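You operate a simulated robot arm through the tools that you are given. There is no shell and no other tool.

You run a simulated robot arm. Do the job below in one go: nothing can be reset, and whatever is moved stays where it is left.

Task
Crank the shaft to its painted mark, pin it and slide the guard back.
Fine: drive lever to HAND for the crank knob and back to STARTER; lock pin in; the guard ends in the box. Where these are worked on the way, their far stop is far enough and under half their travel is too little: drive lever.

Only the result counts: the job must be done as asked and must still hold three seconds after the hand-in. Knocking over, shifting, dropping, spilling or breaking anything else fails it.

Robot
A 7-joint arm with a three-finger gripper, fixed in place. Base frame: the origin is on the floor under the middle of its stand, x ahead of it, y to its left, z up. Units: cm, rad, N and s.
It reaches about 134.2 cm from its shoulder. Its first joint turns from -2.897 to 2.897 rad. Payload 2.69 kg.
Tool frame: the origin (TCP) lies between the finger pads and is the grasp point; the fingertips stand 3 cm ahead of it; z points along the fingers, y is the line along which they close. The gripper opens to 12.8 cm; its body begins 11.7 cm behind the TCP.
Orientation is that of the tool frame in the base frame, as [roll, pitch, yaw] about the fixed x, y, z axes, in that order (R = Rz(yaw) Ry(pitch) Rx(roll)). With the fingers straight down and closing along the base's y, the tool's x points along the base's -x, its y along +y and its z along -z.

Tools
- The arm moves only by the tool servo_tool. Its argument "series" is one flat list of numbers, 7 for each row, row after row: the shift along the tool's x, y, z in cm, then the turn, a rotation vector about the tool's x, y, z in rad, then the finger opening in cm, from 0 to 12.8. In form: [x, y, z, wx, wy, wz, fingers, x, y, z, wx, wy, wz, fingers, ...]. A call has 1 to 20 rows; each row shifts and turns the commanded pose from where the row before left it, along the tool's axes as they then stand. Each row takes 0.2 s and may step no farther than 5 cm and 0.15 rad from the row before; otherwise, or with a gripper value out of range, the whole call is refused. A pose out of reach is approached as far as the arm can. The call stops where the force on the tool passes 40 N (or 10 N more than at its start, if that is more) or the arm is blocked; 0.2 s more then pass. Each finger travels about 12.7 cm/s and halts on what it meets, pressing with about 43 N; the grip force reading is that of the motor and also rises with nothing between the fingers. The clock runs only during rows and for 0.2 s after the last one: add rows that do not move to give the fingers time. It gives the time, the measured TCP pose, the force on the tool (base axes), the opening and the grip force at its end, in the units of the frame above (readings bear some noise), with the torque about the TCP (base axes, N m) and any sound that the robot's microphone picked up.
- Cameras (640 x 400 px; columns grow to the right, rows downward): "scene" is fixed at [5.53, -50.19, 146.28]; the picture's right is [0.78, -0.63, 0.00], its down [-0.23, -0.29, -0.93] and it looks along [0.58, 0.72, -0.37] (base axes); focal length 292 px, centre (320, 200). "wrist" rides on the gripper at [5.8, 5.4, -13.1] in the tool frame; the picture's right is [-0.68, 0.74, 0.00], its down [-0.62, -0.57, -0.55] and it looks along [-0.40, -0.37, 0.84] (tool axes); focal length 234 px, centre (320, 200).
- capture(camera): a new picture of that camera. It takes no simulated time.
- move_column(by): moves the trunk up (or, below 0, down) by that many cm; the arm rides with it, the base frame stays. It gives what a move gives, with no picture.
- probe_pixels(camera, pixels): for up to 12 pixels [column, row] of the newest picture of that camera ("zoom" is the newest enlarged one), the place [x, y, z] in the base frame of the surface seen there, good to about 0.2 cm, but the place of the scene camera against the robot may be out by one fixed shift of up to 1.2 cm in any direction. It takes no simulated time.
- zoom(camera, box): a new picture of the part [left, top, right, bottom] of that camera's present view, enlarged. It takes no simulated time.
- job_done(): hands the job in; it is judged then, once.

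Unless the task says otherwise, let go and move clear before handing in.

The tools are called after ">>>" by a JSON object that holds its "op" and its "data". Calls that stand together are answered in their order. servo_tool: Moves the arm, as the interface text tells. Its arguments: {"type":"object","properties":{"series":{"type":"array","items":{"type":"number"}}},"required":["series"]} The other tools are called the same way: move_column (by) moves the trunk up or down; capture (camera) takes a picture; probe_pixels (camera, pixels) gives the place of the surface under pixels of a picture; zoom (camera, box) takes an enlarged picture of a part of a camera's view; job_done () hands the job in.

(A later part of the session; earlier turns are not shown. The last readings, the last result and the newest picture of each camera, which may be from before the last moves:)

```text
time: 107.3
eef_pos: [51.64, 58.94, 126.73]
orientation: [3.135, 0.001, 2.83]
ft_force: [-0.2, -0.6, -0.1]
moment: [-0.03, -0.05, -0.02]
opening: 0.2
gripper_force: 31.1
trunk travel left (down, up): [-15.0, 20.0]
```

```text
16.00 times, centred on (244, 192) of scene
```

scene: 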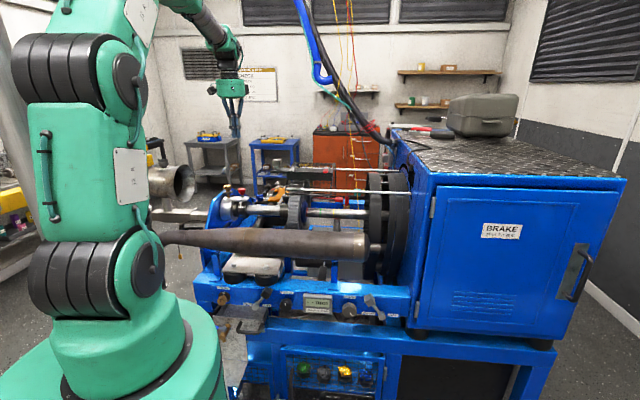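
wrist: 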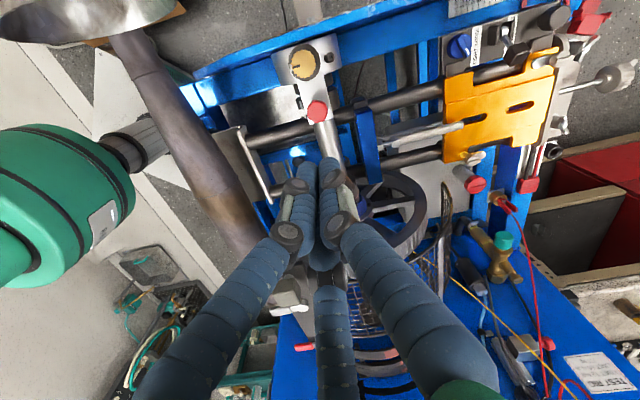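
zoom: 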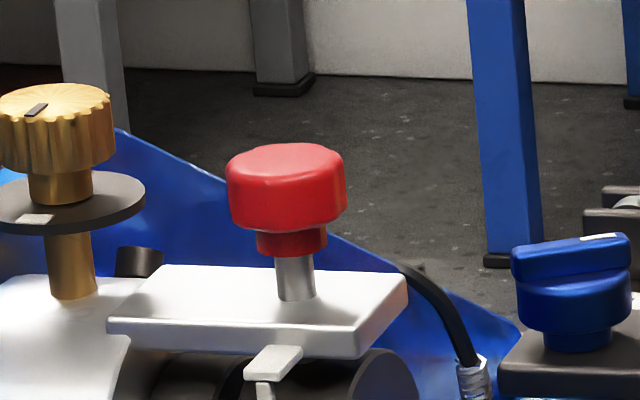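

I'll probe the pin's top, and the collar/plate geometry from this high view, to get the travel so far and axis position in the wrist frame.

>>> {"op": "probe_pixels", "data": {"camera": "wrist", "pixels": [[317, 110], [312, 112], [323, 112], [318, 106], [318, 117], [312, 90], [318, 92], [305, 110], [302, 112], [328, 130], [332, 145], [330, 95]]}}

```text
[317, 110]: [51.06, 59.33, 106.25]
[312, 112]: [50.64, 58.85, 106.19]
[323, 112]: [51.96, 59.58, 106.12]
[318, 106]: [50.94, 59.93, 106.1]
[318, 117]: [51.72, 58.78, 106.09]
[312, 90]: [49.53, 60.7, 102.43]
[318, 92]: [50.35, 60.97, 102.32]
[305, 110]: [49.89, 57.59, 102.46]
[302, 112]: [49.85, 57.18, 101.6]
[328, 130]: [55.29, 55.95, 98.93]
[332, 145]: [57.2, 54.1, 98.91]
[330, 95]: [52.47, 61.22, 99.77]
```

Pin top is now 106.15 (0.28 cm down), stem still ~1.2 cm exposed, so it is held off the collar. I'll take an oblique wrist view of the collar, more along the shaft, to measure pointer and stripe angles directly.

>>> {"op": "servo_tool", "data": {"series": [0.11, -4.17, 0, 0, 0, 0, 0, 0.11, -4.17, 0, 0, 0, 0, 0, 0.11, -4.17, 0, 0, 0, 0, 0, 0.11, -4.17, 0, 0, 0, 0, 0, 0.11, -4.17, 0, 0, 0, 0, 0, 0.11, -4.17, 0, 0, 0, 0, 0, 0, 0, 0, -0.1121, 0.0884, 0, 0, 0, 0, 0, -0.1121, 0.0884, 0, 0, 0, 0, 0, -0.1121, 0.0884, 0, 0, 0, 0, 0, -0.1121, 0.0884, 0, 0, 0, 0, 0, -0.1121, 0.0884, 0, 0, 0, 0, 0, -0.1121, 0.0884, 0, 0, 0, 0, 0, -0.1121, 0.0884, 0, 0, 0, 0, 0, -0.1121, 0.0884, 0, 0, 0, 0, 0, -0.1121, 0.0884, 0, 0, 0, 0, 0, -0.1121, 0.0884, 0, 0, 0, 0, 0, -0.1121, 0.0884, 0, 0, 0, 0, 0, 0, 0, 0, 0]}}

>>> {"op": "capture", "data": {"camera": "wrist"}}

>>> {"op": "capture", "data": {"camera": "scene"}}

```text
time: 111.1
eef_pos: [43.45, 35.28, 126.2]
orientation: [1.564, -0.663, -2.784]
ft_force: [0.0, 0.4, 0.1]
moment: [0.0, 0.03, 0.07]
opening: 0.2
gripper_force: 31.2
trunk travel left (down, up): [-15.0, 20.0]
```

```text
taken
```

wrist: 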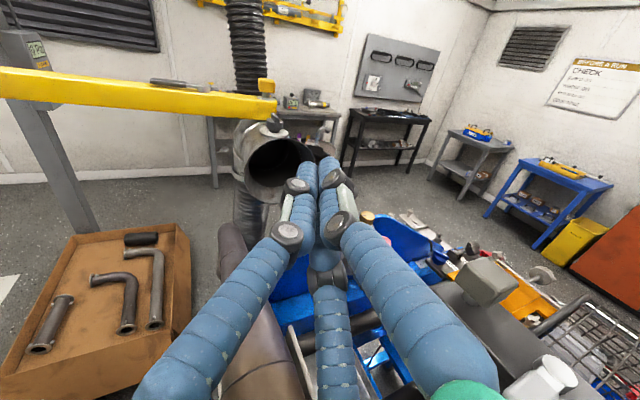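

```text
taken
```

scene: 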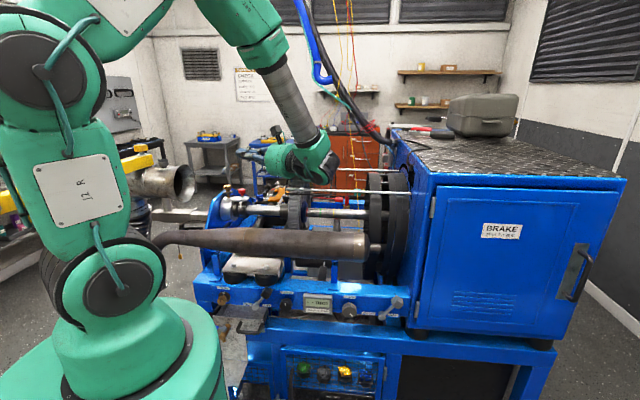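

The collar is hidden just behind the right finger; I'll descend ~13 cm so it rises in the picture.

>>> {"op": "servo_tool", "data": {"series": [-2.0, -2.56, 0, 0, 0, 0, 0, -2.0, -2.56, 0, 0, 0, 0, 0, -2.0, -2.56, 0, 0, 0, 0, 0, -2.0, -2.56, 0, 0, 0, 0, 0, 0, 0, 0, 0, 0, 0, 0]}}

>>> {"op": "capture", "data": {"camera": "wrist"}}

```text
time: 112.3
eef_pos: [43.48, 35.31, 113.17]
orientation: [1.568, -0.662, -2.783]
ft_force: [1.2, 0.7, 0.5]
moment: [0.01, 0.01, 0.04]
opening: 0.2
gripper_force: 31.6
trunk travel left (down, up): [-15.0, 20.0]
```

```text
taken
```

wrist: 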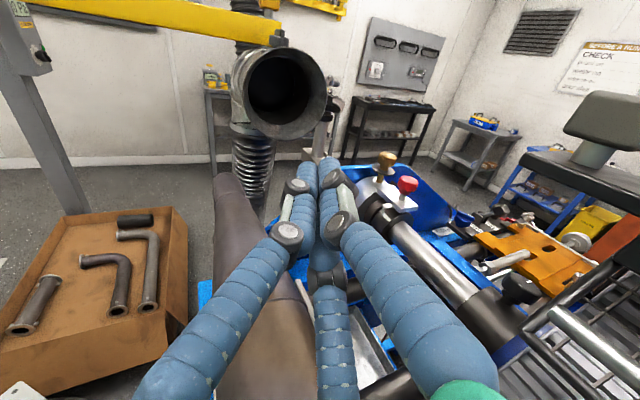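

The collar and pointer are visible around wrist px (385,205). I'll zoom in strongly.

>>> {"op": "zoom", "data": {"camera": "wrist", "box": [345, 150, 425, 250]}}

>>> {"op": "zoom", "data": {"camera": "wrist", "box": [362, 185, 410, 235]}}

```text
4.00 times, centred on (385, 200) of wrist
```

zoom: 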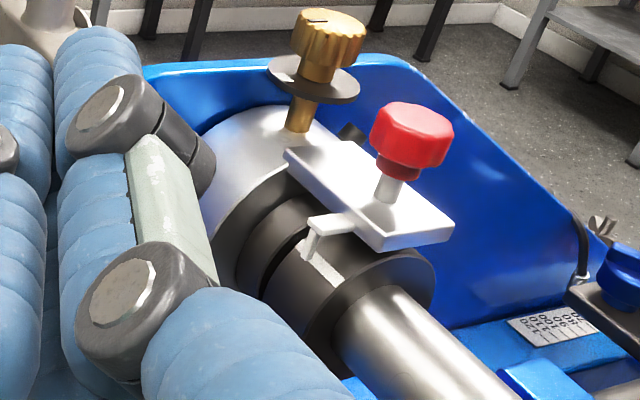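

```text
8.00 times, centred on (386, 210) of wrist
```

zoom: 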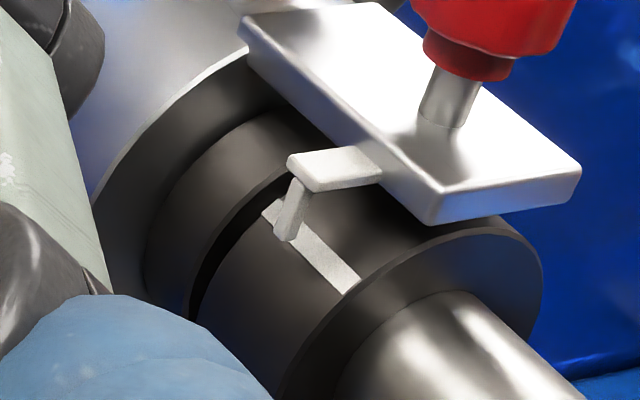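

This oblique view shows the tab, stripe and ring clearly. I'll enlarge further and probe several rim and shaft points to fit the axis.

>>> {"op": "zoom", "data": {"camera": "wrist", "box": [374, 203, 418, 231]}}

>>> {"op": "probe_pixels", "data": {"camera": "zoom", "pixels": [[60, 110], [110, 150], [160, 200], [200, 240], [300, 220], [250, 320], [420, 190], [520, 220], [400, 300], [450, 350], [300, 100], [60, 60]]}}

```text
14.29 times, centred on (396, 217) of wrist
```

zoom: 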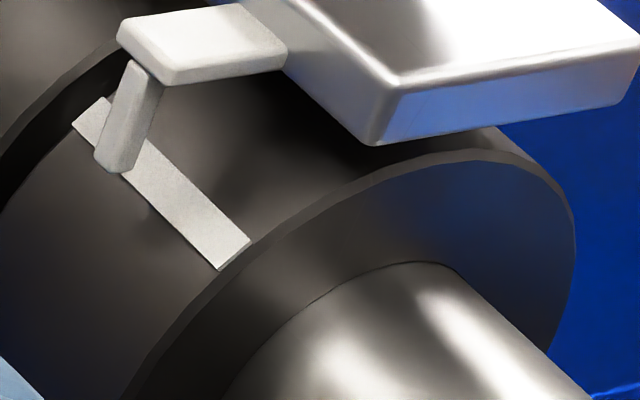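

```text
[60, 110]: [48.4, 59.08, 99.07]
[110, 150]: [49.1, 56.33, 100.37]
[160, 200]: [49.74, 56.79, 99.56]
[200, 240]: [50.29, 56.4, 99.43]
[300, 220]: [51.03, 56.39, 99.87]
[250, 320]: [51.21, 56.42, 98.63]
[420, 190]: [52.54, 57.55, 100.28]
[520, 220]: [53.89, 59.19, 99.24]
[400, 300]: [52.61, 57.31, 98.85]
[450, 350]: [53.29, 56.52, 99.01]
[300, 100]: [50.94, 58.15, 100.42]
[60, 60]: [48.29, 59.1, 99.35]
```

Fitting the axis from this view gives stripe ≈43° and pointer tip ≈40°, so the first test (≈40°) was well aligned, yet the pin was blocked. I'll look around the machine for anything else that could be the lock pin or a blocking item.

>>> {"op": "zoom", "data": {"camera": "scene", "box": [330, 185, 370, 215]}}

>>> {"op": "zoom", "data": {"camera": "scene", "box": [250, 165, 310, 205]}}

>>> {"op": "zoom", "data": {"camera": "wrist", "box": [400, 180, 600, 300]}}

```text
13.33 times, centred on (350, 200) of scene
```

zoom: 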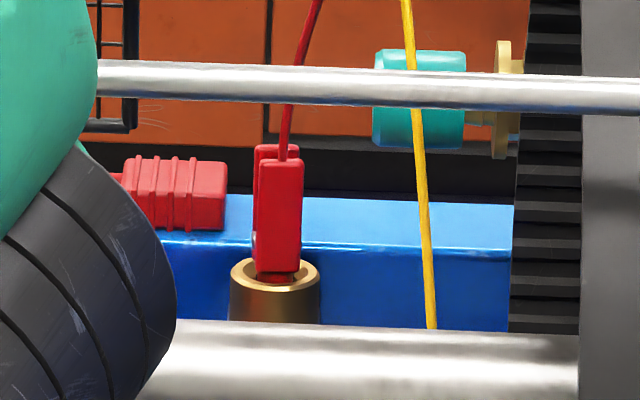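

```text
10.00 times, centred on (280, 185) of scene
```

zoom: 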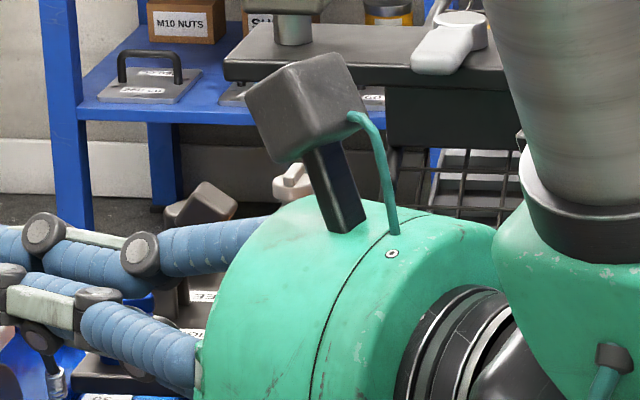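

```text
3.20 times, centred on (500, 240) of wrist
```

zoom: 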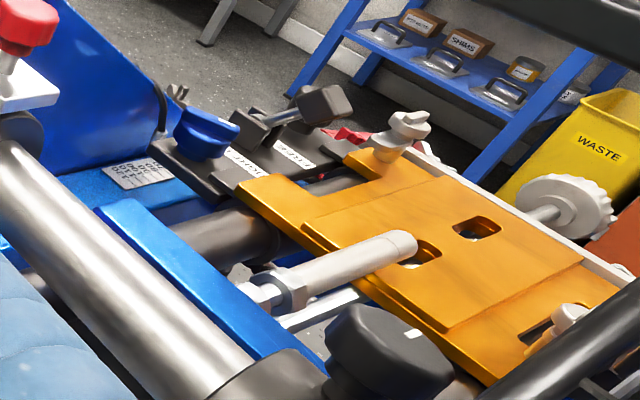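

Nothing else looks like the lock pin, so fine alignment is the likely issue; I'll turn the crank back ~0.15 rad to put the stripe exactly under the tip. First I retreat up and back toward the panel.

>>> {"op": "servo_tool", "data": {"series": [2.46, 3.155, 0, 0, 0, 0, 0, 2.46, 3.155, 0, 0, 0, 0, 0, 2.46, 3.155, 0, 0, 0, 0, 0, 0.717, -0.547, -4.15, 0, 0, 0, 0, 0.717, -0.547, -4.15, 0, 0, 0, 0, 0.717, -0.547, -4.15, 0, 0, 0, 0, 0.717, -0.547, -4.15, 0, 0, 0, 0, 0.717, -0.547, -4.15, 0, 0, 0, 0, 0.717, -0.547, -4.15, 0, 0, 0, 0, 0.717, -0.547, -4.15, 0, 0, 0, 0, 0.717, -0.547, -4.15, 0, 0, 0, 0, 0.717, -0.547, -4.15, 0, 0, 0, 0, 0.717, -0.547, -4.15, 0, 0, 0, 0, 0, 0, 0, 0, 0, 0, 0]}}

>>> {"op": "servo_tool", "data": {"series": [0, 0, 0, -0.0872, -0.1119, 0, 2, 0, 0, 0, -0.0872, -0.1119, 0, 4, 0, 0, 0, -0.0872, -0.1119, 0, 6, 0, 0, 0, -0.0872, -0.1119, 0, 6, 0, 0, 0, -0.0872, -0.1119, 0, 6, 0, 0, 0, -0.0872, -0.1119, 0, 6, 0, 0, 0, -0.0872, -0.1119, 0, 6, 0, 0, 0, -0.0872, -0.1119, 0, 6, 0, 0, 0, 0, 0, 0, 6]}}

>>> {"op": "capture", "data": {"camera": "scene"}}

```text
time: 115.3
eef_pos: [48.98, -6.86, 124.52]
orientation: [1.562, -0.664, -2.783]
ft_force: [0.9, -0.1, -0.3]
moment: [0.05, 0.0, 0.07]
opening: 0.22
gripper_force: 31.4
out of reach, approached as far as the arm can: row 13
trunk travel left (down, up): [-15.0, 20.0]
```

```text
time: 117.3
eef_pos: [48.92, -6.67, 124.84]
orientation: [1.569, -0.667, 2.36]
ft_force: [-0.5, -0.3, 0.0]
moment: [-0.02, 0.02, -0.05]
opening: 5.98
gripper_force: 0.0
trunk travel left (down, up): [-15.0, 20.0]
```

```text
taken
```

scene: 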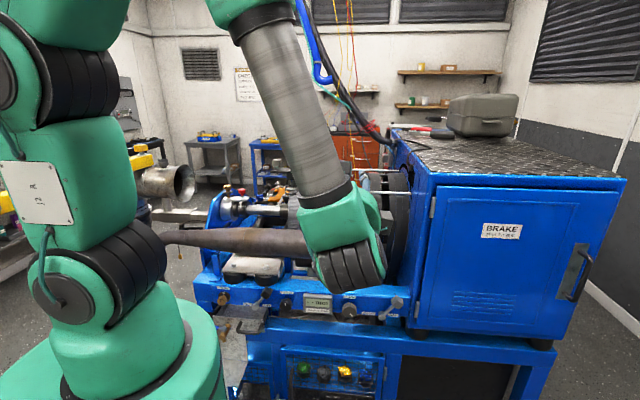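

Facing the panel again. I'll descend to the crank knob height, centred at U≈40.8.

>>> {"op": "servo_tool", "data": {"series": [-2.96, -3.56, 0, 0, 0, 0, 6, -2.96, -3.56, 0, 0, 0, 0, 6, -2.96, -3.56, 0, 0, 0, 0, 6, -2.96, -3.56, 0, 0, 0, 0, 6, -2.96, -3.56, 0, 0, 0, 0, 6, -2.96, -3.56, 0, 0, 0, 0, 6, -2.96, -3.56, 0, 0, 0, 0, 6, -2.96, -3.56, 0, 0, 0, 0, 6, -2.96, -3.56, 0, 0, 0, 0, 6, -2.96, -3.56, 0, 0, 0, 0, 6, 0, 0, 0, 0, 0, 0, 6]}}

>>> {"op": "zoom", "data": {"camera": "wrist", "box": [230, 90, 430, 215]}}

```text
time: 119.7
eef_pos: [49.99, -7.7, 78.51]
orientation: [1.569, -0.666, 2.361]
ft_force: [0.6, -0.5, -0.1]
moment: [0.04, -0.01, 0.01]
opening: 6.02
gripper_force: 0.2
trunk travel left (down, up): [-15.0, 20.0]
```

```text
3.20 times, centred on (330, 152) of wrist
```

zoom: 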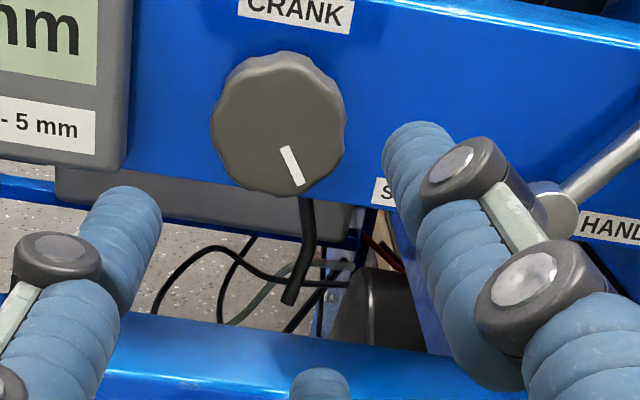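

Knob nearly centred. I'll advance, grip, and turn back 0.14 rad anticlockwise, then check the stripe.

>>> {"op": "servo_tool", "data": {"series": [0.2, -0.15, 3, 0, 0, 0, 6, 0, 0, 3, 0, 0, 0, 6, 0, 0, 3, 0, 0, 0, 6, 0, 0, 3, 0, 0, 0, 6, 0, 0, 0, 0, 0, 0, 4.8, 0, 0, 0, 0, 0, 0, 3.5, 0, 0, 0, 0, 0, 0, 2.5, 0, 0, 0, 0, 0, 0, 2]}}

>>> {"op": "servo_tool", "data": {"series": [0, 0, 0, 0, 0, -0.05, 2, 0, 0, 0, 0, 0, -0.05, 2, 0, 0, 0, 0, 0, -0.04, 2, 0, 0, 0, 0, 0, 0, 2]}}

>>> {"op": "zoom", "data": {"camera": "scene", "box": [236, 198, 254, 219]}}

```text
time: 121.5
eef_pos: [58.3, 1.07, 78.58]
orientation: [1.571, -0.665, 2.361]
ft_force: [4.4, -7.3, -13.2]
moment: [-0.25, 0.25, -0.24]
opening: 4.66
gripper_force: 45.8
trunk travel left (down, up): [-15.0, 20.0]
```

```text
time: 122.5
eef_pos: [58.33, 1.05, 78.54]
orientation: [1.567, -0.528, 2.359]
ft_force: [-11.7, -30.4, -17.8]
moment: [-0.39, 0.37, -0.57]
opening: 4.66
gripper_force: 45.2
trunk travel left (down, up): [-15.0, 20.0]
```

```text
16.00 times, centred on (245, 208) of scene
```

zoom: 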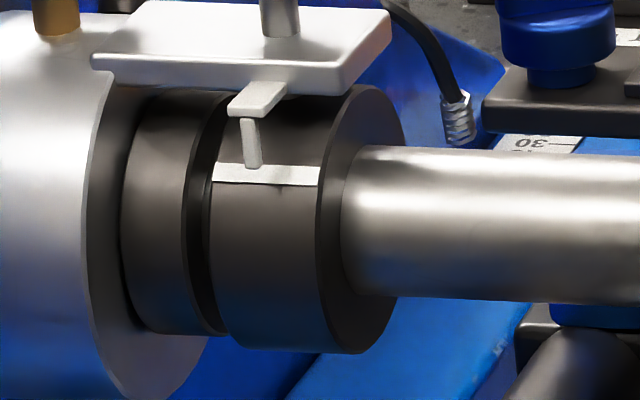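

Stripe right end now centred near row 176 (it was 179 at the first test, 170 at the second). I'll zoom in tighter to quantify.

>>> {"op": "zoom", "data": {"camera": "scene", "box": [236, 200, 250, 210]}}

```text
16.00 times, centred on (243, 205) of scene
```

zoom: 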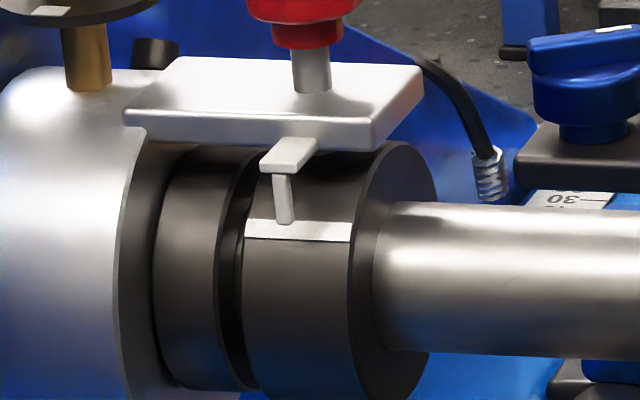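

The pointer end is a few pixels below the stripe's top edge; best estimate for true alignment is ~1 px, so I'll turn back another 0.04 rad and then release.

>>> {"op": "servo_tool", "data": {"series": [0, 0, 0, 0, 0, -0.04, 2, 0, 0, 0, 0, 0, 0, 2, 0, 0, 0, 0, 0, 0, 5, 0, 0, 0, 0, 0, 0, 6, 0, 0, -2, 0, 0, 0, 6, 0, 0, -3.5, 0, 0, 0, 6, 0, 0, -4.5, 0, 0, 0, 4, 0, 0, 0, 0, 0, -0.14, 2, 0, 0, 0, 0, 0, -0.14, 0, 0, 0, 0, 0, 0, -0.14, 0, 0, 0, 0, 0, 0, -0.14, 0, 0, 0, 0, 0, 0, -0.14, 0, 0, 0, 0, 0, 0, -0.14, 0, 0, 0, 0, 0, 0, -0.14, 0, 0, 0, 0, 0, 0, 0, 0]}}

>>> {"op": "servo_tool", "data": {"series": [-2.06, 4.11, 0, 0, 0, 0, 0, -2.06, 4.11, 0, 0, 0, 0, 0, -2.06, 4.11, 0, 0, 0, 0, 0, -2.06, 4.11, 0, 0, 0, 0, 0, -2.06, 4.11, 0, 0, 0, 0, 0, -2.06, 4.11, 0, 0, 0, 0, 0, -2.06, 4.11, 0, 0, 0, 0, 0, -2.06, 4.11, 0, 0, 0, 0, 0, -2.06, 4.11, 0, 0, 0, 0, 0, -2.06, 4.11, 0, 0, 0, 0, 0, -2.06, 4.11, 0, 0, 0, 0, 0]}}

>>> {"op": "zoom", "data": {"camera": "scene", "box": [236, 200, 250, 210]}}

```text
time: 125.7
eef_pos: [51.2, -5.83, 78.6]
orientation: [1.569, 0.497, 2.362]
ft_force: [-0.2, 0.5, -0.8]
moment: [0.0, -0.02, 0.04]
opening: 0.19
gripper_force: 31.9
trunk travel left (down, up): [-15.0, 20.0]
```

```text
time: 128.1
eef_pos: [50.14, -4.85, 129.28]
orientation: [1.57, 0.49, 2.362]
ft_force: [-0.4, -0.8, 0.2]
moment: [-0.01, 0.03, 0.01]
opening: 0.22
gripper_force: 31.3
trunk travel left (down, up): [-15.0, 20.0]
```

```text
16.00 times, centred on (243, 205) of scene
```

zoom: 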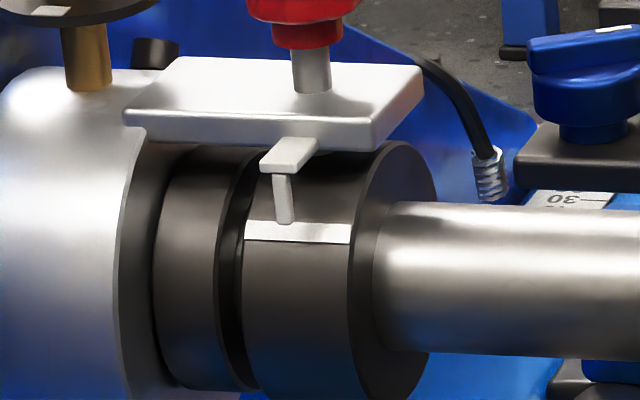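

Stripe looks right. I'll turn the tool vertical and go over to test the pin once more with the lever at HAND.

>>> {"op": "servo_tool", "data": {"series": [0, 0, 0, 0.126, 0.0671, 0, 0, 0, 0, 0, 0.126, 0.0671, 0, 0, 0, 0, 0, 0.126, 0.0671, 0, 0, 0, 0, 0, 0.126, 0.0671, 0, 0, 0, 0, 0, 0.126, 0.0671, 0, 0, 0, 0, 0, 0.126, 0.0671, 0, 0, 0, 0, 0, 0.126, 0.0671, 0, 0, 0, 0, 0, 0.126, 0.0671, 0, 0, 0, 0, 0, 0.126, 0.0671, 0, 0, 0, 0, 0, 0.126, 0.0671, 0, 0, 0, 0, 0, 0.126, 0.0671, 0, 0, 0, 0, 0, 0, 0, 0, 0]}}

>>> {"op": "servo_tool", "data": {"series": [1.14, 4.42, 0, 0, 0, 0, 0, 1.14, 4.42, 0, 0, 0, 0, 0, 1.14, 4.42, 0, 0, 0, 0, 0, 1.14, 4.42, 0, 0, 0, 0, 0, 1.14, 4.42, 0, 0, 0, 0, 0, 1.14, 4.42, 0, 0, 0, 0, 0, 1.14, 4.42, 0, 0, 0, 0, 0, 1.14, 4.42, 0, 0, 0, 0, 0, 1.14, 4.42, 0, 0, 0, 0, 0, 1.14, 4.42, 0, 0, 0, 0, 0, 1.14, 4.42, 0, 0, 0, 0, 0, 1.14, 4.42, 0, 0, 0, 0, 0, 1.14, 4.42, 0, 0, 0, 0, 0, 1.14, 4.42, 0, 0, 0, 0, 0, 0, 0, 4.4, 0, 0, 0, 0, 0, 0, 4.4, 0, 0, 0, 0, 0, 0, 4.4, 0, 0, 0, 0, 0, 0, 4.4, 0, 0, 0, 0, 0, 0, 0, 0, 0, 0, 0]}}

>>> {"op": "zoom", "data": {"camera": "scene", "box": [215, 170, 275, 220]}}

```text
time: 130.7
eef_pos: [50.27, -4.77, 129.06]
orientation: [-3.138, 0.004, 2.851]
ft_force: [1.1, 0.4, -0.1]
moment: [-0.05, 0.06, -0.02]
opening: 0.18
gripper_force: 31.0
trunk travel left (down, up): [-15.0, 20.0]
```

```text
time: 134.7
eef_pos: [52.78, 58.92, 111.4]
orientation: [3.141, 0.004, 2.851]
ft_force: [0.0, -0.6, -0.8]
moment: [-0.04, 0.06, 0.0]
opening: 0.19
gripper_force: 31.6
trunk travel left (down, up): [-15.0, 20.0]
```

```text
8.00 times, centred on (245, 195) of scene
```

zoom: 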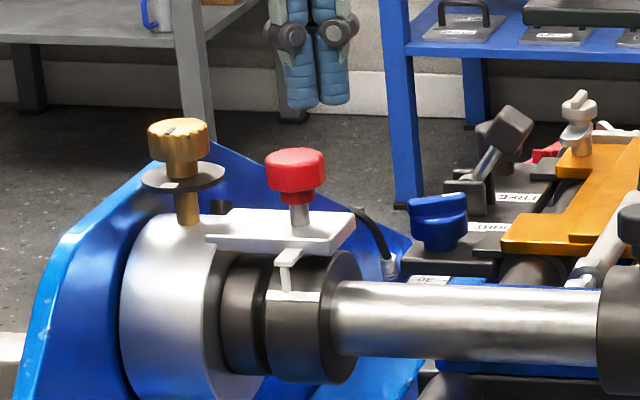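

I'm 1.2 cm off in x; I'll correct and press the pin slowly.

>>> {"op": "servo_tool", "data": {"series": [1.17, -0.21, 0, 0, 0, 0, 0, 0, 0, 0.5, 0, 0, 0, 0, 0, 0, 0.5, 0, 0, 0, 0, 0, 0, 0.5, 0, 0, 0, 0, 0, 0, 0.3, 0, 0, 0, 0, 0, 0, 0.25, 0, 0, 0, 0, 0, 0, 0.25, 0, 0, 0, 0, 0, 0, 0.25, 0, 0, 0, 0, 0, 0, 0.25, 0, 0, 0, 0, 0, 0, 0.25, 0, 0, 0, 0, 0, 0, 0.25, 0, 0, 0, 0, 0, 0, 0.25, 0, 0, 0, 0, 0, 0, 0.25, 0, 0, 0, 0, 0, 0, 0.25, 0, 0, 0, 0]}}

>>> {"op": "zoom", "data": {"camera": "scene", "box": [228, 184, 268, 222]}}

```text
time: 137.2
eef_pos: [51.7, 59.16, 108.77]
orientation: [3.136, 0.01, 2.851]
ft_force: [-0.3, 0.0, 13.3]
moment: [-0.02, 0.14, 0.05]
opening: 0.23
gripper_force: 31.4
trunk travel left (down, up): [-15.0, 20.0]
stopped in row 12: the force on the tool passed its limit at 44 N (the readings are from after the stop); the commanded pose is now the measured one
```

```text
10.53 times, centred on (248, 203) of scene
```

zoom: 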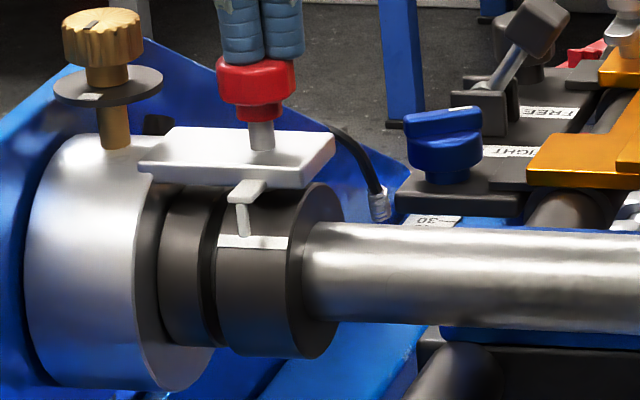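

The pin is again hard-stopped at the same height, independent of lever and small angle changes. As a diagnosis I'll grip the red knob from above (fingers at 73°/193°/313°, clear of the brass knob) and feel whether it is stuck, turns, or slides.

>>> {"op": "servo_tool", "data": {"series": [0.3, 0.1, -2, 0, 0, 0, 0, 0, 0, -2, 0, 0, 0, 0, 0, 0, 0, 0, 0, 0, 2.5, 0, 0, 0, 0, 0, 0, 5, 0, 0, 0, 0, 0, 0, 5, 0, 0, 2, 0, 0, 0, 5, 0, 0, 2, 0, 0, 0, 5, 0, 0, 1.3, 0, 0, 0, 5, 0, 0, 0, 0, 0, 0, 5]}}

>>> {"op": "capture", "data": {"camera": "wrist"}}

>>> {"op": "zoom", "data": {"camera": "scene", "box": [215, 170, 275, 220]}}

```text
time: 139.2
eef_pos: [51.53, 59.24, 107.17]
orientation: [3.14, 0.005, 2.85]
ft_force: [0.2, 0.7, 0.2]
moment: [-0.01, 0.0, 0.01]
opening: 5.0
gripper_force: 0.0
trunk travel left (down, up): [-15.0, 20.0]
```

```text
taken
```

wrist: 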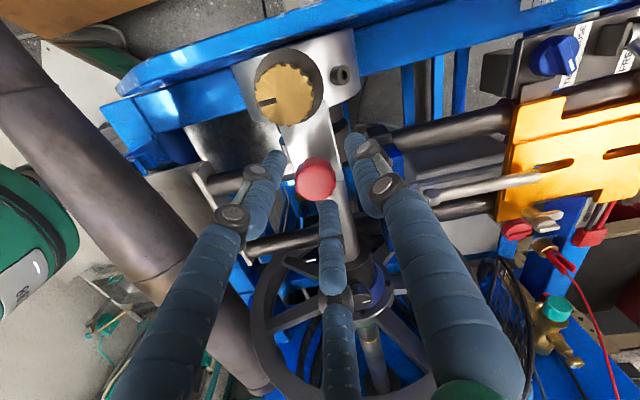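

```text
8.00 times, centred on (245, 195) of scene
```

zoom: 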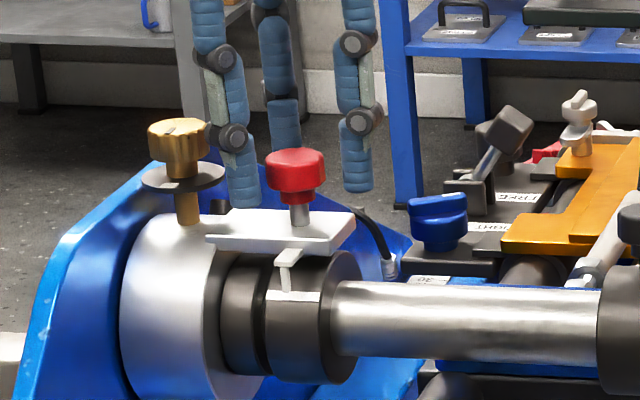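

The fingers straddle the red knob. I'll close on it.

>>> {"op": "servo_tool", "data": {"series": [0, 0, 0, 0, 0, 0, 3.8, 0, 0, 0, 0, 0, 0, 2.8, 0, 0, 0, 0, 0, 0, 2.0, 0, 0, 0, 0, 0, 0, 2.0]}}

>>> {"op": "zoom", "data": {"camera": "scene", "box": [215, 170, 275, 220]}}

```text
time: 140.2
eef_pos: [51.29, 59.29, 107.09]
orientation: [3.139, 0.005, 2.85]
ft_force: [-15.5, -2.7, -0.2]
moment: [-0.05, 0.39, -0.08]
opening: 3.2
gripper_force: 8.4
trunk travel left (down, up): [-15.0, 20.0]
```

```text
8.00 times, centred on (245, 195) of scene
```

zoom: 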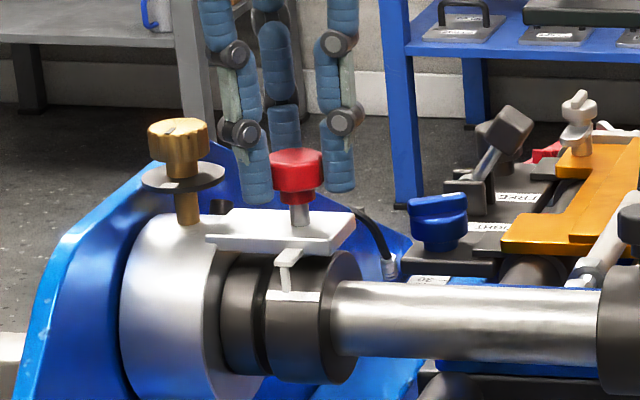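

Gripped (opening 3.2). I'll centre slightly and gently push down a few millimetres while holding it, watching the force.

>>> {"op": "servo_tool", "data": {"series": [0.15, 0, 0, 0, 0, 0, 1.5, 0, 0, 0.1, 0, 0, 0, 1.5, 0, 0, 0.1, 0, 0, 0, 1.5, 0, 0, 0, 0, 0, 0, 1.5]}}

```text
time: 141.2
eef_pos: [51.27, 59.32, 106.95]
orientation: [3.136, 0.009, 2.851]
ft_force: [-6.4, -7.5, 11.5]
moment: [-0.27, 0.15, -0.01]
opening: 3.15
gripper_force: 12.6
trunk travel left (down, up): [-15.0, 20.0]
```

Pushing 0.2 cm gives 11.5 N resistance. Now I'll pull gently upward to compare.

>>> {"op": "servo_tool", "data": {"series": [0, 0, -0.15, 0, 0, 0, 1.5, 0, 0, -0.15, 0, 0, 0, 1.5, 0, 0, -0.1, 0, 0, 0, 1.5, 0, 0, 0, 0, 0, 0, 1.5]}}

>>> {"op": "zoom", "data": {"camera": "scene", "box": [234, 184, 254, 200]}}

```text
time: 142.2
eef_pos: [51.24, 59.28, 107.36]
orientation: [3.14, 0.005, 2.85]
ft_force: [1.9, -12.1, -0.8]
moment: [-0.27, -0.11, 0.05]
opening: 3.15
gripper_force: 12.4
trunk travel left (down, up): [-15.0, 20.0]
```

```text
16.00 times, centred on (244, 192) of scene
```

zoom: 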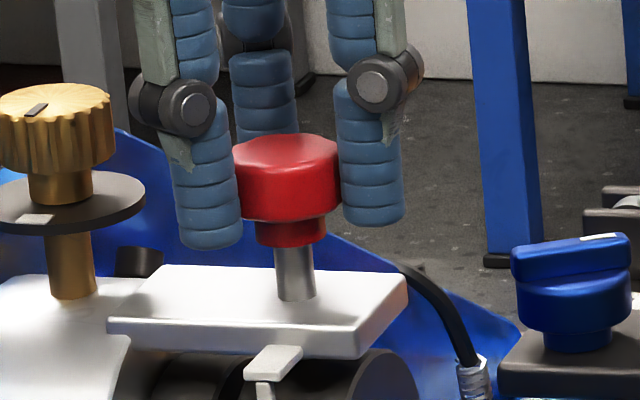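

The pin slides up freely with little force, so the stop below really is the collar: alignment must be finer. I'll release the knob, and go to the radial viewpoint for a much higher-zoom check of pointer against stripe.

>>> {"op": "servo_tool", "data": {"series": [0, 0, 0, 0, 0, 0, 4, 0, 0, 0, 0, 0, 0, 5, 0, 0, -3, 0, 0, 0, 5, 0, 0, -4.5, 0, 0, 0, 4, 0, 0, -4.5, 0, 0, 0, 2, 0, 0, -4.5, 0, 0, 0, 0, -0.6, -4.45, 0, 0, 0, 0, 0, -0.6, -4.45, 0, 0, 0, 0, 0, -0.6, -4.45, 0, 0, 0, 0, 0, -0.6, -4.45, 0, 0, 0, 0, 0, -0.6, -4.45, 0, 0, 0, 0, 0, -0.6, -4.45, 0, 0, 0, 0, 0, 0, 0, 0, 0, 0, 0, 0]}}

>>> {"op": "servo_tool", "data": {"series": [0, 0, 0, -0.1262, -0.0668, 0, 0, 0, 0, 0, -0.1262, -0.0668, 0, 0, 0, 0, 0, -0.1262, -0.0668, 0, 0, 0, 0, 0, -0.1262, -0.0668, 0, 0, 0, 0, 0, -0.1262, -0.0668, 0, 0, 0, 0, 0, -0.1262, -0.0668, 0, 0, 0, 0, 0, -0.1262, -0.0668, 0, 0, 0, 0, 0, -0.1262, -0.0668, 0, 0, 0, 0, 0, -0.1262, -0.0668, 0, 0, 0, 0, 0, -0.1262, -0.0668, 0, 0, 0, 0, 0, -0.1262, -0.0668, 0, 0, 0, 0, 0, 0, 0, 0.14, 0, 0, 0, 0, 0, 0, 0.14, 0, 0, 0, 0, 0, 0, 0.14, 0, 0, 0, 0, 0, 0, 0.14, 0, 0, 0, 0, 0, 0, 0.14, 0, 0, 0, 0, 0, 0, 0.14, 0, 0, 0, 0, 0, 0, 0.14, 0, 0, 0, 0, 0, 0, 0.14, 0, 0, 0, 0, 0, 0, 0.14, 0]}}

>>> {"op": "capture", "data": {"camera": "wrist"}}

```text
time: 145.0
eef_pos: [46.83, 32.65, 123.97]
orientation: [3.138, 0.008, 2.848]
ft_force: [-1.0, -1.0, 0.2]
moment: [0.08, -0.02, 0.01]
opening: 0.22
gripper_force: 31.3
trunk travel left (down, up): [-15.0, 20.0]
```

```text
time: 149.2
eef_pos: [46.97, 32.84, 123.78]
orientation: [1.562, -0.77, 2.371]
ft_force: [0.2, 0.2, 0.4]
moment: [0.0, -0.02, -0.02]
opening: 0.22
gripper_force: 32.1
trunk travel left (down, up): [-15.0, 20.0]
```

```text
taken
```

wrist: 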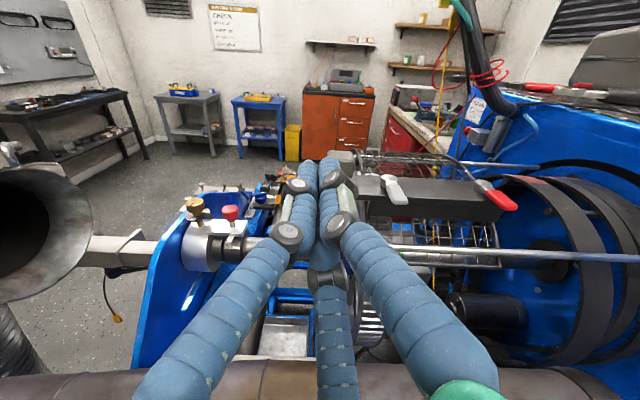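

Here the line of sight is ≈45°. I'll zoom to the maximum on the pointer.

>>> {"op": "zoom", "data": {"camera": "wrist", "box": [210, 232, 245, 256]}}

```text
16.00 times, centred on (228, 244) of wrist
```

zoom: 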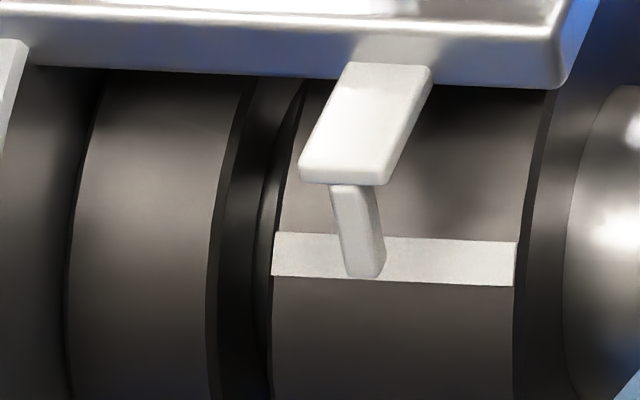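

This 16× view is very clear: the tab's lower end is ~13 px below the stripe's middle, so the stripe is slightly past the pointer. I'll take a second view from lower elevation to solve the geometry.

>>> {"op": "servo_tool", "data": {"series": [-2.32, -2.39, 0, 0, 0, 0, 0, -2.32, -2.39, 0, 0, 0, 0, 0, -2.32, -2.39, 0, 0, 0, 0, 0, 0, 0, 0, 0, 0, 0, 0]}}

>>> {"op": "capture", "data": {"camera": "wrist"}}

>>> {"op": "zoom", "data": {"camera": "wrist", "box": [205, 195, 245, 220]}}

```text
time: 150.2
eef_pos: [47.08, 32.79, 113.81]
orientation: [1.56, -0.768, 2.369]
ft_force: [0.8, 0.3, 0.3]
moment: [0.04, 0.01, 0.04]
opening: 0.22
gripper_force: 31.7
trunk travel left (down, up): [-15.0, 20.0]
```

```text
taken
```

wrist: 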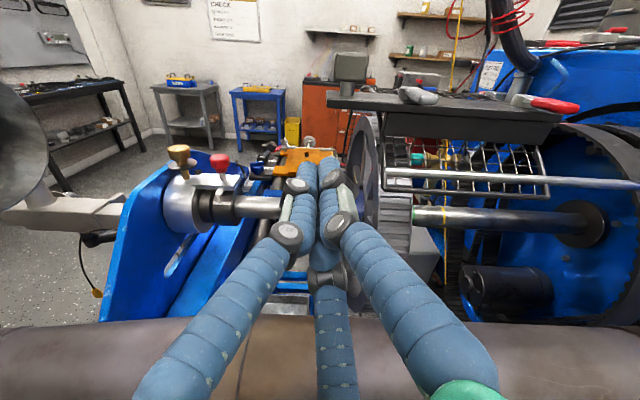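

```text
16.00 times, centred on (225, 208) of wrist
```

zoom: 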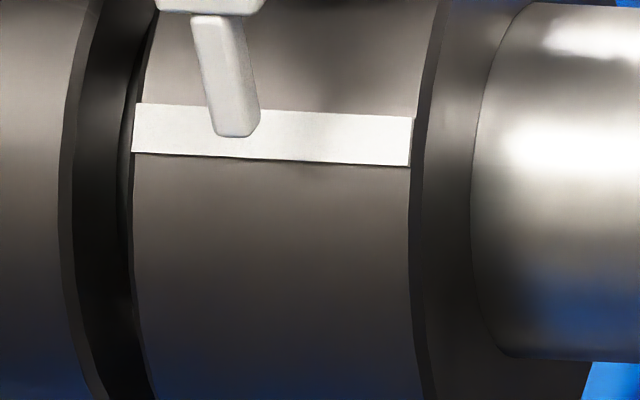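

From two elevations the pointer matches the stripe to within about 1°, so the block may have another cause. A black knob on the shaft's inner collar seems to have rotated with the shaft too; I'll inspect that area.

>>> {"op": "capture", "data": {"camera": "scene"}}

>>> {"op": "zoom", "data": {"camera": "scene", "box": [268, 182, 308, 222]}}

>>> {"op": "zoom", "data": {"camera": "wrist", "box": [200, 150, 300, 240]}}

```text
taken
```

scene: 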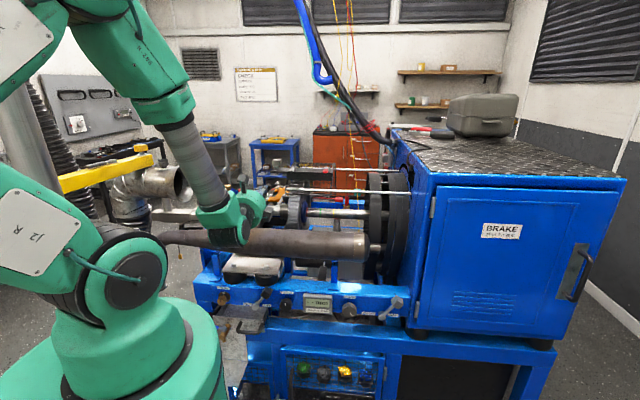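

```text
10.00 times, centred on (288, 202) of scene
```

zoom: 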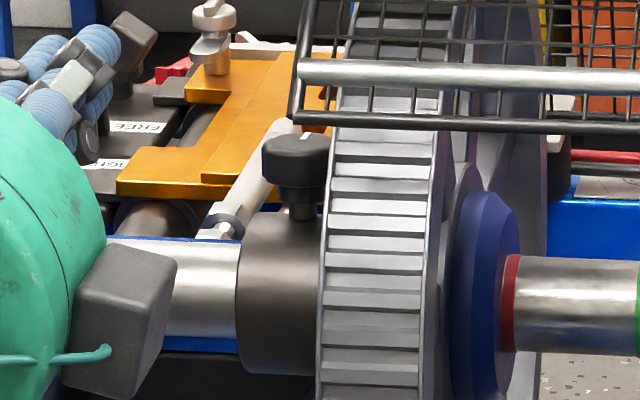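

```text
4.44 times, centred on (250, 195) of wrist
```

zoom: 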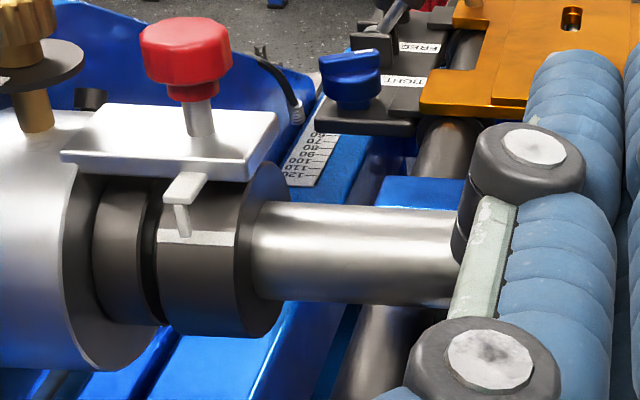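

The black knob is just a clamp riding on the shaft; the red plunger remains the pin. My two 16× views put the stripe about 1–2° past the pointer, so I'll go back and turn the crank slightly anticlockwise. Moving to the panel.

>>> {"op": "servo_tool", "data": {"series": [-2.18, 2.1, -2.65, 0, 0, 0, 0, -2.18, 2.1, -2.65, 0, 0, 0, 0, -2.18, 2.1, -2.65, 0, 0, 0, 0, -2.18, 2.1, -2.65, 0, 0, 0, 0, -2.18, 2.1, -2.65, 0, 0, 0, 0, -2.18, 2.1, -2.65, 0, 0, 0, 0, -2.18, 2.1, -2.65, 0, 0, 0, 0, -2.18, 2.1, -2.65, 0, 0, 0, 2, -2.18, 2.1, -2.65, 0, 0, 0, 4, -2.18, 2.1, -2.65, 0, 0, 0, 6, -3.07, -3.17, 0, 0, 0, 0, 6, -3.07, -3.17, 0, 0, 0, 0, 6, -3.07, -3.17, 0, 0, 0, 0, 6, -3.07, -3.17, 0, 0, 0, 0, 6, -3.07, -3.17, 0, 0, 0, 0, 6, -3.07, -3.17, 0, 0, 0, 0, 6, -3.07, -3.17, 0, 0, 0, 0, 6, -3.07, -3.17, 0, 0, 0, 0, 6, 0, 0, 0, 0, 0, 0, 6]}}

```text
time: 154.2
eef_pos: [50.14, -7.3, 78.36]
orientation: [1.561, -0.768, 2.37]
ft_force: [-0.1, -0.7, -0.2]
moment: [-0.02, 0.0, 0.01]
opening: 5.98
gripper_force: 0.0
trunk travel left (down, up): [-15.0, 20.0]
```

Aligned with the crank knob. I'll advance, grip and turn it −0.11 rad, then check the stripe.

>>> {"op": "servo_tool", "data": {"series": [0, 0, 3, 0, 0, 0, 6, 0, 0, 3, 0, 0, 0, 6, 0, 0, 3, 0, 0, 0, 6, 0, 0, 2.6, 0, 0, 0, 6, 0, 0, 0, 0, 0, 0, 4.8, 0, 0, 0, 0, 0, 0, 3.5, 0, 0, 0, 0, 0, 0, 2.5, 0, 0, 0, 0, 0, 0, 2, 0, 0, 0, 0, 0, -0.055, 2, 0, 0, 0, 0, 0, -0.055, 2, 0, 0, 0, 0, 0, 0, 2]}}

>>> {"op": "zoom", "data": {"camera": "scene", "box": [236, 200, 250, 210]}}

```text
time: 156.6
eef_pos: [58.21, 1.09, 78.47]
orientation: [1.558, -0.657, 2.372]
ft_force: [-0.1, -1.1, 27.8]
moment: [0.44, -0.49, 0.16]
opening: 4.67
gripper_force: 44.8
trunk travel left (down, up): [-15.0, 20.0]
```

```text
16.00 times, centred on (243, 205) of scene
```

zoom: 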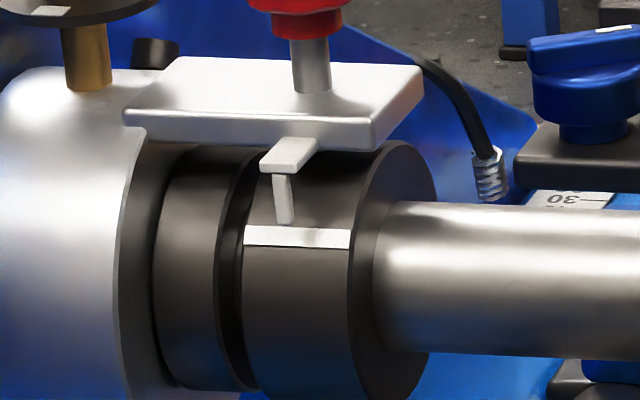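

The stripe's top edge now sits just below the pointer's end. I'll turn back another 0.03 rad, then release and stand off to the lever.

>>> {"op": "servo_tool", "data": {"series": [0, 0, 0, 0, 0, -0.03, 2, 0, 0, 0, 0, 0, 0, 2, 0, 0, 0, 0, 0, 0, 5, 0, 0, 0, 0, 0, 0, 6, 0, 0, -2, 0, 0, 0, 6, 0, 0, -3.5, 0, 0, 0, 6, 0, 0, -4.5, 0, 0, 0, 5.6]}}

>>> {"op": "zoom", "data": {"camera": "scene", "box": [236, 200, 250, 210]}}

```text
time: 158.2
eef_pos: [51.18, -5.87, 78.22]
orientation: [1.561, -0.629, 2.369]
ft_force: [0.4, 0.7, 0.3]
moment: [0.04, -0.04, -0.02]
opening: 5.61
gripper_force: 0.1
trunk travel left (down, up): [-15.0, 20.0]
```

```text
16.00 times, centred on (243, 205) of scene
```

zoom: 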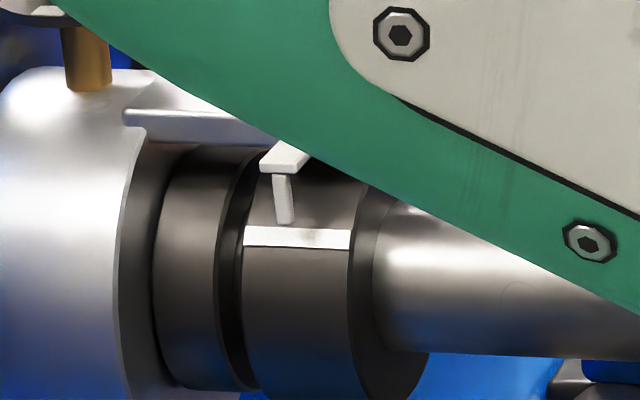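

I'll now return the lever to STARTER: move over to its knob, advance and cage it at 3.8 cm.

>>> {"op": "servo_tool", "data": {"series": [-2.31, 3.15, 0, 0, 0, 0, 5.6, -2.31, 3.15, 0, 0, 0, 0, 5.6, -2.31, 3.15, 0, 0, 0, 0, 5.6, -2.31, 3.15, 0, 0, 0, 0, 5.6, 0, 0, 0, 0, 0, 0, 5.6]}}

>>> {"op": "zoom", "data": {"camera": "wrist", "box": [240, 90, 400, 200]}}

```text
time: 159.4
eef_pos: [62.11, -16.57, 83.06]
orientation: [1.563, -0.629, 2.369]
ft_force: [0.6, -0.3, -0.2]
moment: [0.03, 0.01, 0.05]
opening: 5.61
gripper_force: 0.1
trunk travel left (down, up): [-15.0, 20.0]
```

```text
3.64 times, centred on (320, 145) of wrist
```

zoom: 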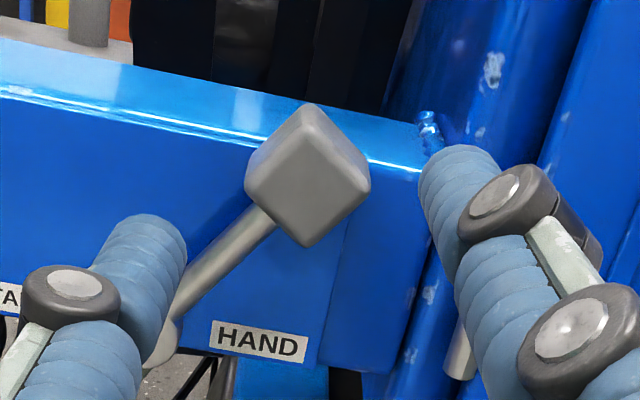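

Nearly centred (0.4 cm right). I'll correct, advance 9.7 cm, cage the knob, then start the swing anticlockwise.

>>> {"op": "servo_tool", "data": {"series": [0.32, -0.24, 2.7, 0, 0, 0, 5.6, 0, 0, 3.5, 0, 0, 0, 5.6, 0, 0, 3.5, 0, 0, 0, 5.6, 0, 0, 0, 0, 0, 0, 4.6, 0, 0, 0, 0, 0, 0, 3.8, 0, 0, 0, 0, 0, 0, 3.8]}}

>>> {"op": "servo_tool", "data": {"series": [0.45, -0.1, 0, 0, 0, -0.061, 3.8, 0.45, -0.1, 0, 0, 0, -0.061, 3.8, 0.45, -0.1, 0, 0, 0, -0.061, 3.8, 0.45, -0.1, 0, 0, 0, -0.061, 3.8, 0.45, -0.1, 0, 0, 0, -0.061, 3.8, 0.45, -0.1, 0, 0, 0, -0.061, 3.8, 0.45, -0.1, 0, 0, 0, -0.061, 3.8, 0.45, -0.1, 0, 0, 0, -0.061, 3.8, 0.45, -0.1, 0, 0, 0, -0.061, 3.8, 0.45, -0.1, 0, 0, 0, -0.061, 3.8]}}

>>> {"op": "capture", "data": {"camera": "wrist"}}

```text
time: 160.8
eef_pos: [68.57, -9.45, 83.4]
orientation: [1.562, -0.629, 2.369]
ft_force: [2.6, -2.3, -0.5]
moment: [-0.01, -0.02, -0.1]
opening: 4.01
gripper_force: 1.3
trunk travel left (down, up): [-15.0, 20.0]
```

```text
time: 163.0
eef_pos: [65.33, -6.2, 83.6]
orientation: [1.563, -0.017, 2.364]
ft_force: [-3.9, -1.3, -12.2]
moment: [-0.1, 0.45, -0.06]
opening: 4.09
gripper_force: 2.0
trunk travel left (down, up): [-15.0, 20.0]
```

```text
taken
```

wrist: 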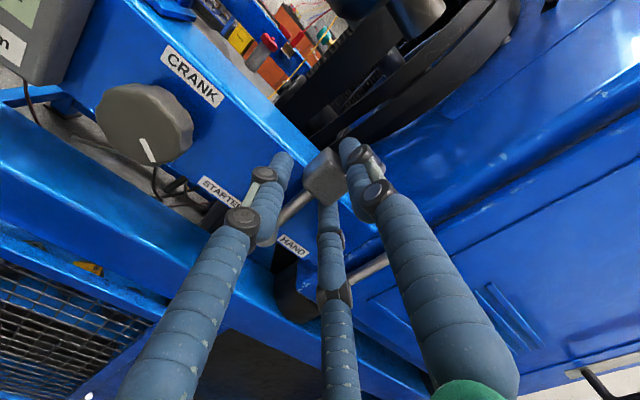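

At top centre with little force. Continuing to the STARTER stop.

>>> {"op": "servo_tool", "data": {"series": [0.45, -0.1, 0, 0, 0, -0.061, 3.8, 0.45, -0.1, 0, 0, 0, -0.061, 3.8, 0.45, -0.1, 0, 0, 0, -0.061, 3.8, 0.45, -0.1, 0, 0, 0, -0.061, 3.8, 0.45, -0.1, 0, 0, 0, -0.061, 3.8, 0.45, -0.1, 0, 0, 0, -0.061, 3.8, 0.45, -0.1, 0, 0, 0, -0.061, 3.8, 0.45, -0.1, 0, 0, 0, -0.061, 3.8, 0.45, -0.1, 0, 0, 0, -0.061, 3.8, 0.3, -0.05, 0, 0, 0, -0.03, 3.8]}}

>>> {"op": "capture", "data": {"camera": "wrist"}}

```text
time: 165.2
eef_pos: [62.45, -3.35, 81.73]
orientation: [1.562, 0.562, 2.359]
ft_force: [-0.8, 1.7, 6.4]
moment: [0.18, -0.13, -0.02]
opening: 4.24
gripper_force: 2.6
trunk travel left (down, up): [-15.0, 20.0]
```

```text
taken
```

wrist: 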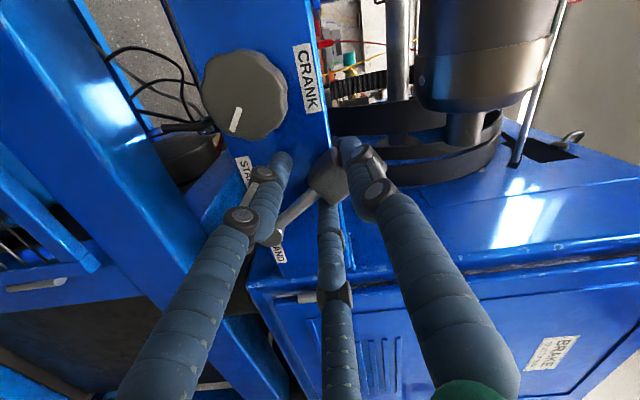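

Near STARTER; a small extra press to make sure it is on the stop, then release and back out.

>>> {"op": "servo_tool", "data": {"series": [0.3, 0.1, 0, 0, 0, 0, 3.8, 0.25, 0.1, 0, 0, 0, 0, 3.8, 0, 0, 0, 0, 0, 0, 3.8]}}

>>> {"op": "servo_tool", "data": {"series": [-0.4, -0.1, 0, 0, 0, 0, 5.5, 0, 0, 0, 0, 0, 0, 5.8, 0, 0, -1.5, 0, 0, 0, 5.8, 0, 0, -3, 0, 0, 0, 5.8, 0, 0, -4, 0, 0, 0, 5.8, 0, 0, -3, 0, 0, 0, 4]}}

>>> {"op": "zoom", "data": {"camera": "wrist", "box": [220, 60, 400, 200]}}

```text
time: 166.0
eef_pos: [62.03, -3.06, 81.59]
orientation: [1.565, 0.562, 2.359]
ft_force: [7.7, -7.1, -8.8]
moment: [0.04, 0.38, -0.32]
opening: 4.48
gripper_force: 5.2
trunk travel left (down, up): [-15.0, 20.0]
```

```text
time: 167.4
eef_pos: [54.22, -11.65, 81.65]
orientation: [1.561, 0.562, 2.358]
ft_force: [0.4, 0.8, 0.0]
moment: [-0.01, 0.04, -0.01]
opening: 4.01
gripper_force: 0.1
trunk travel left (down, up): [-15.0, 20.0]
```

```text
2.86 times, centred on (310, 130) of wrist
```

zoom: 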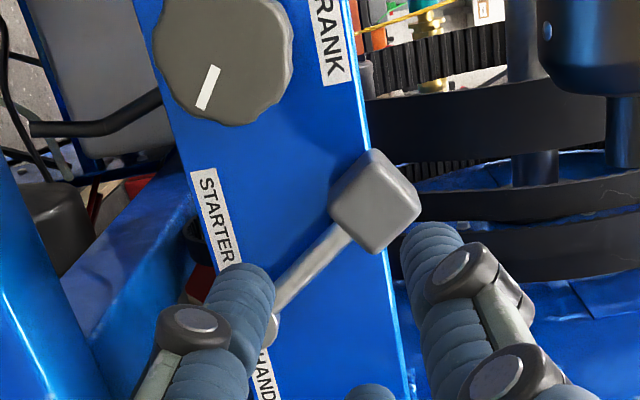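

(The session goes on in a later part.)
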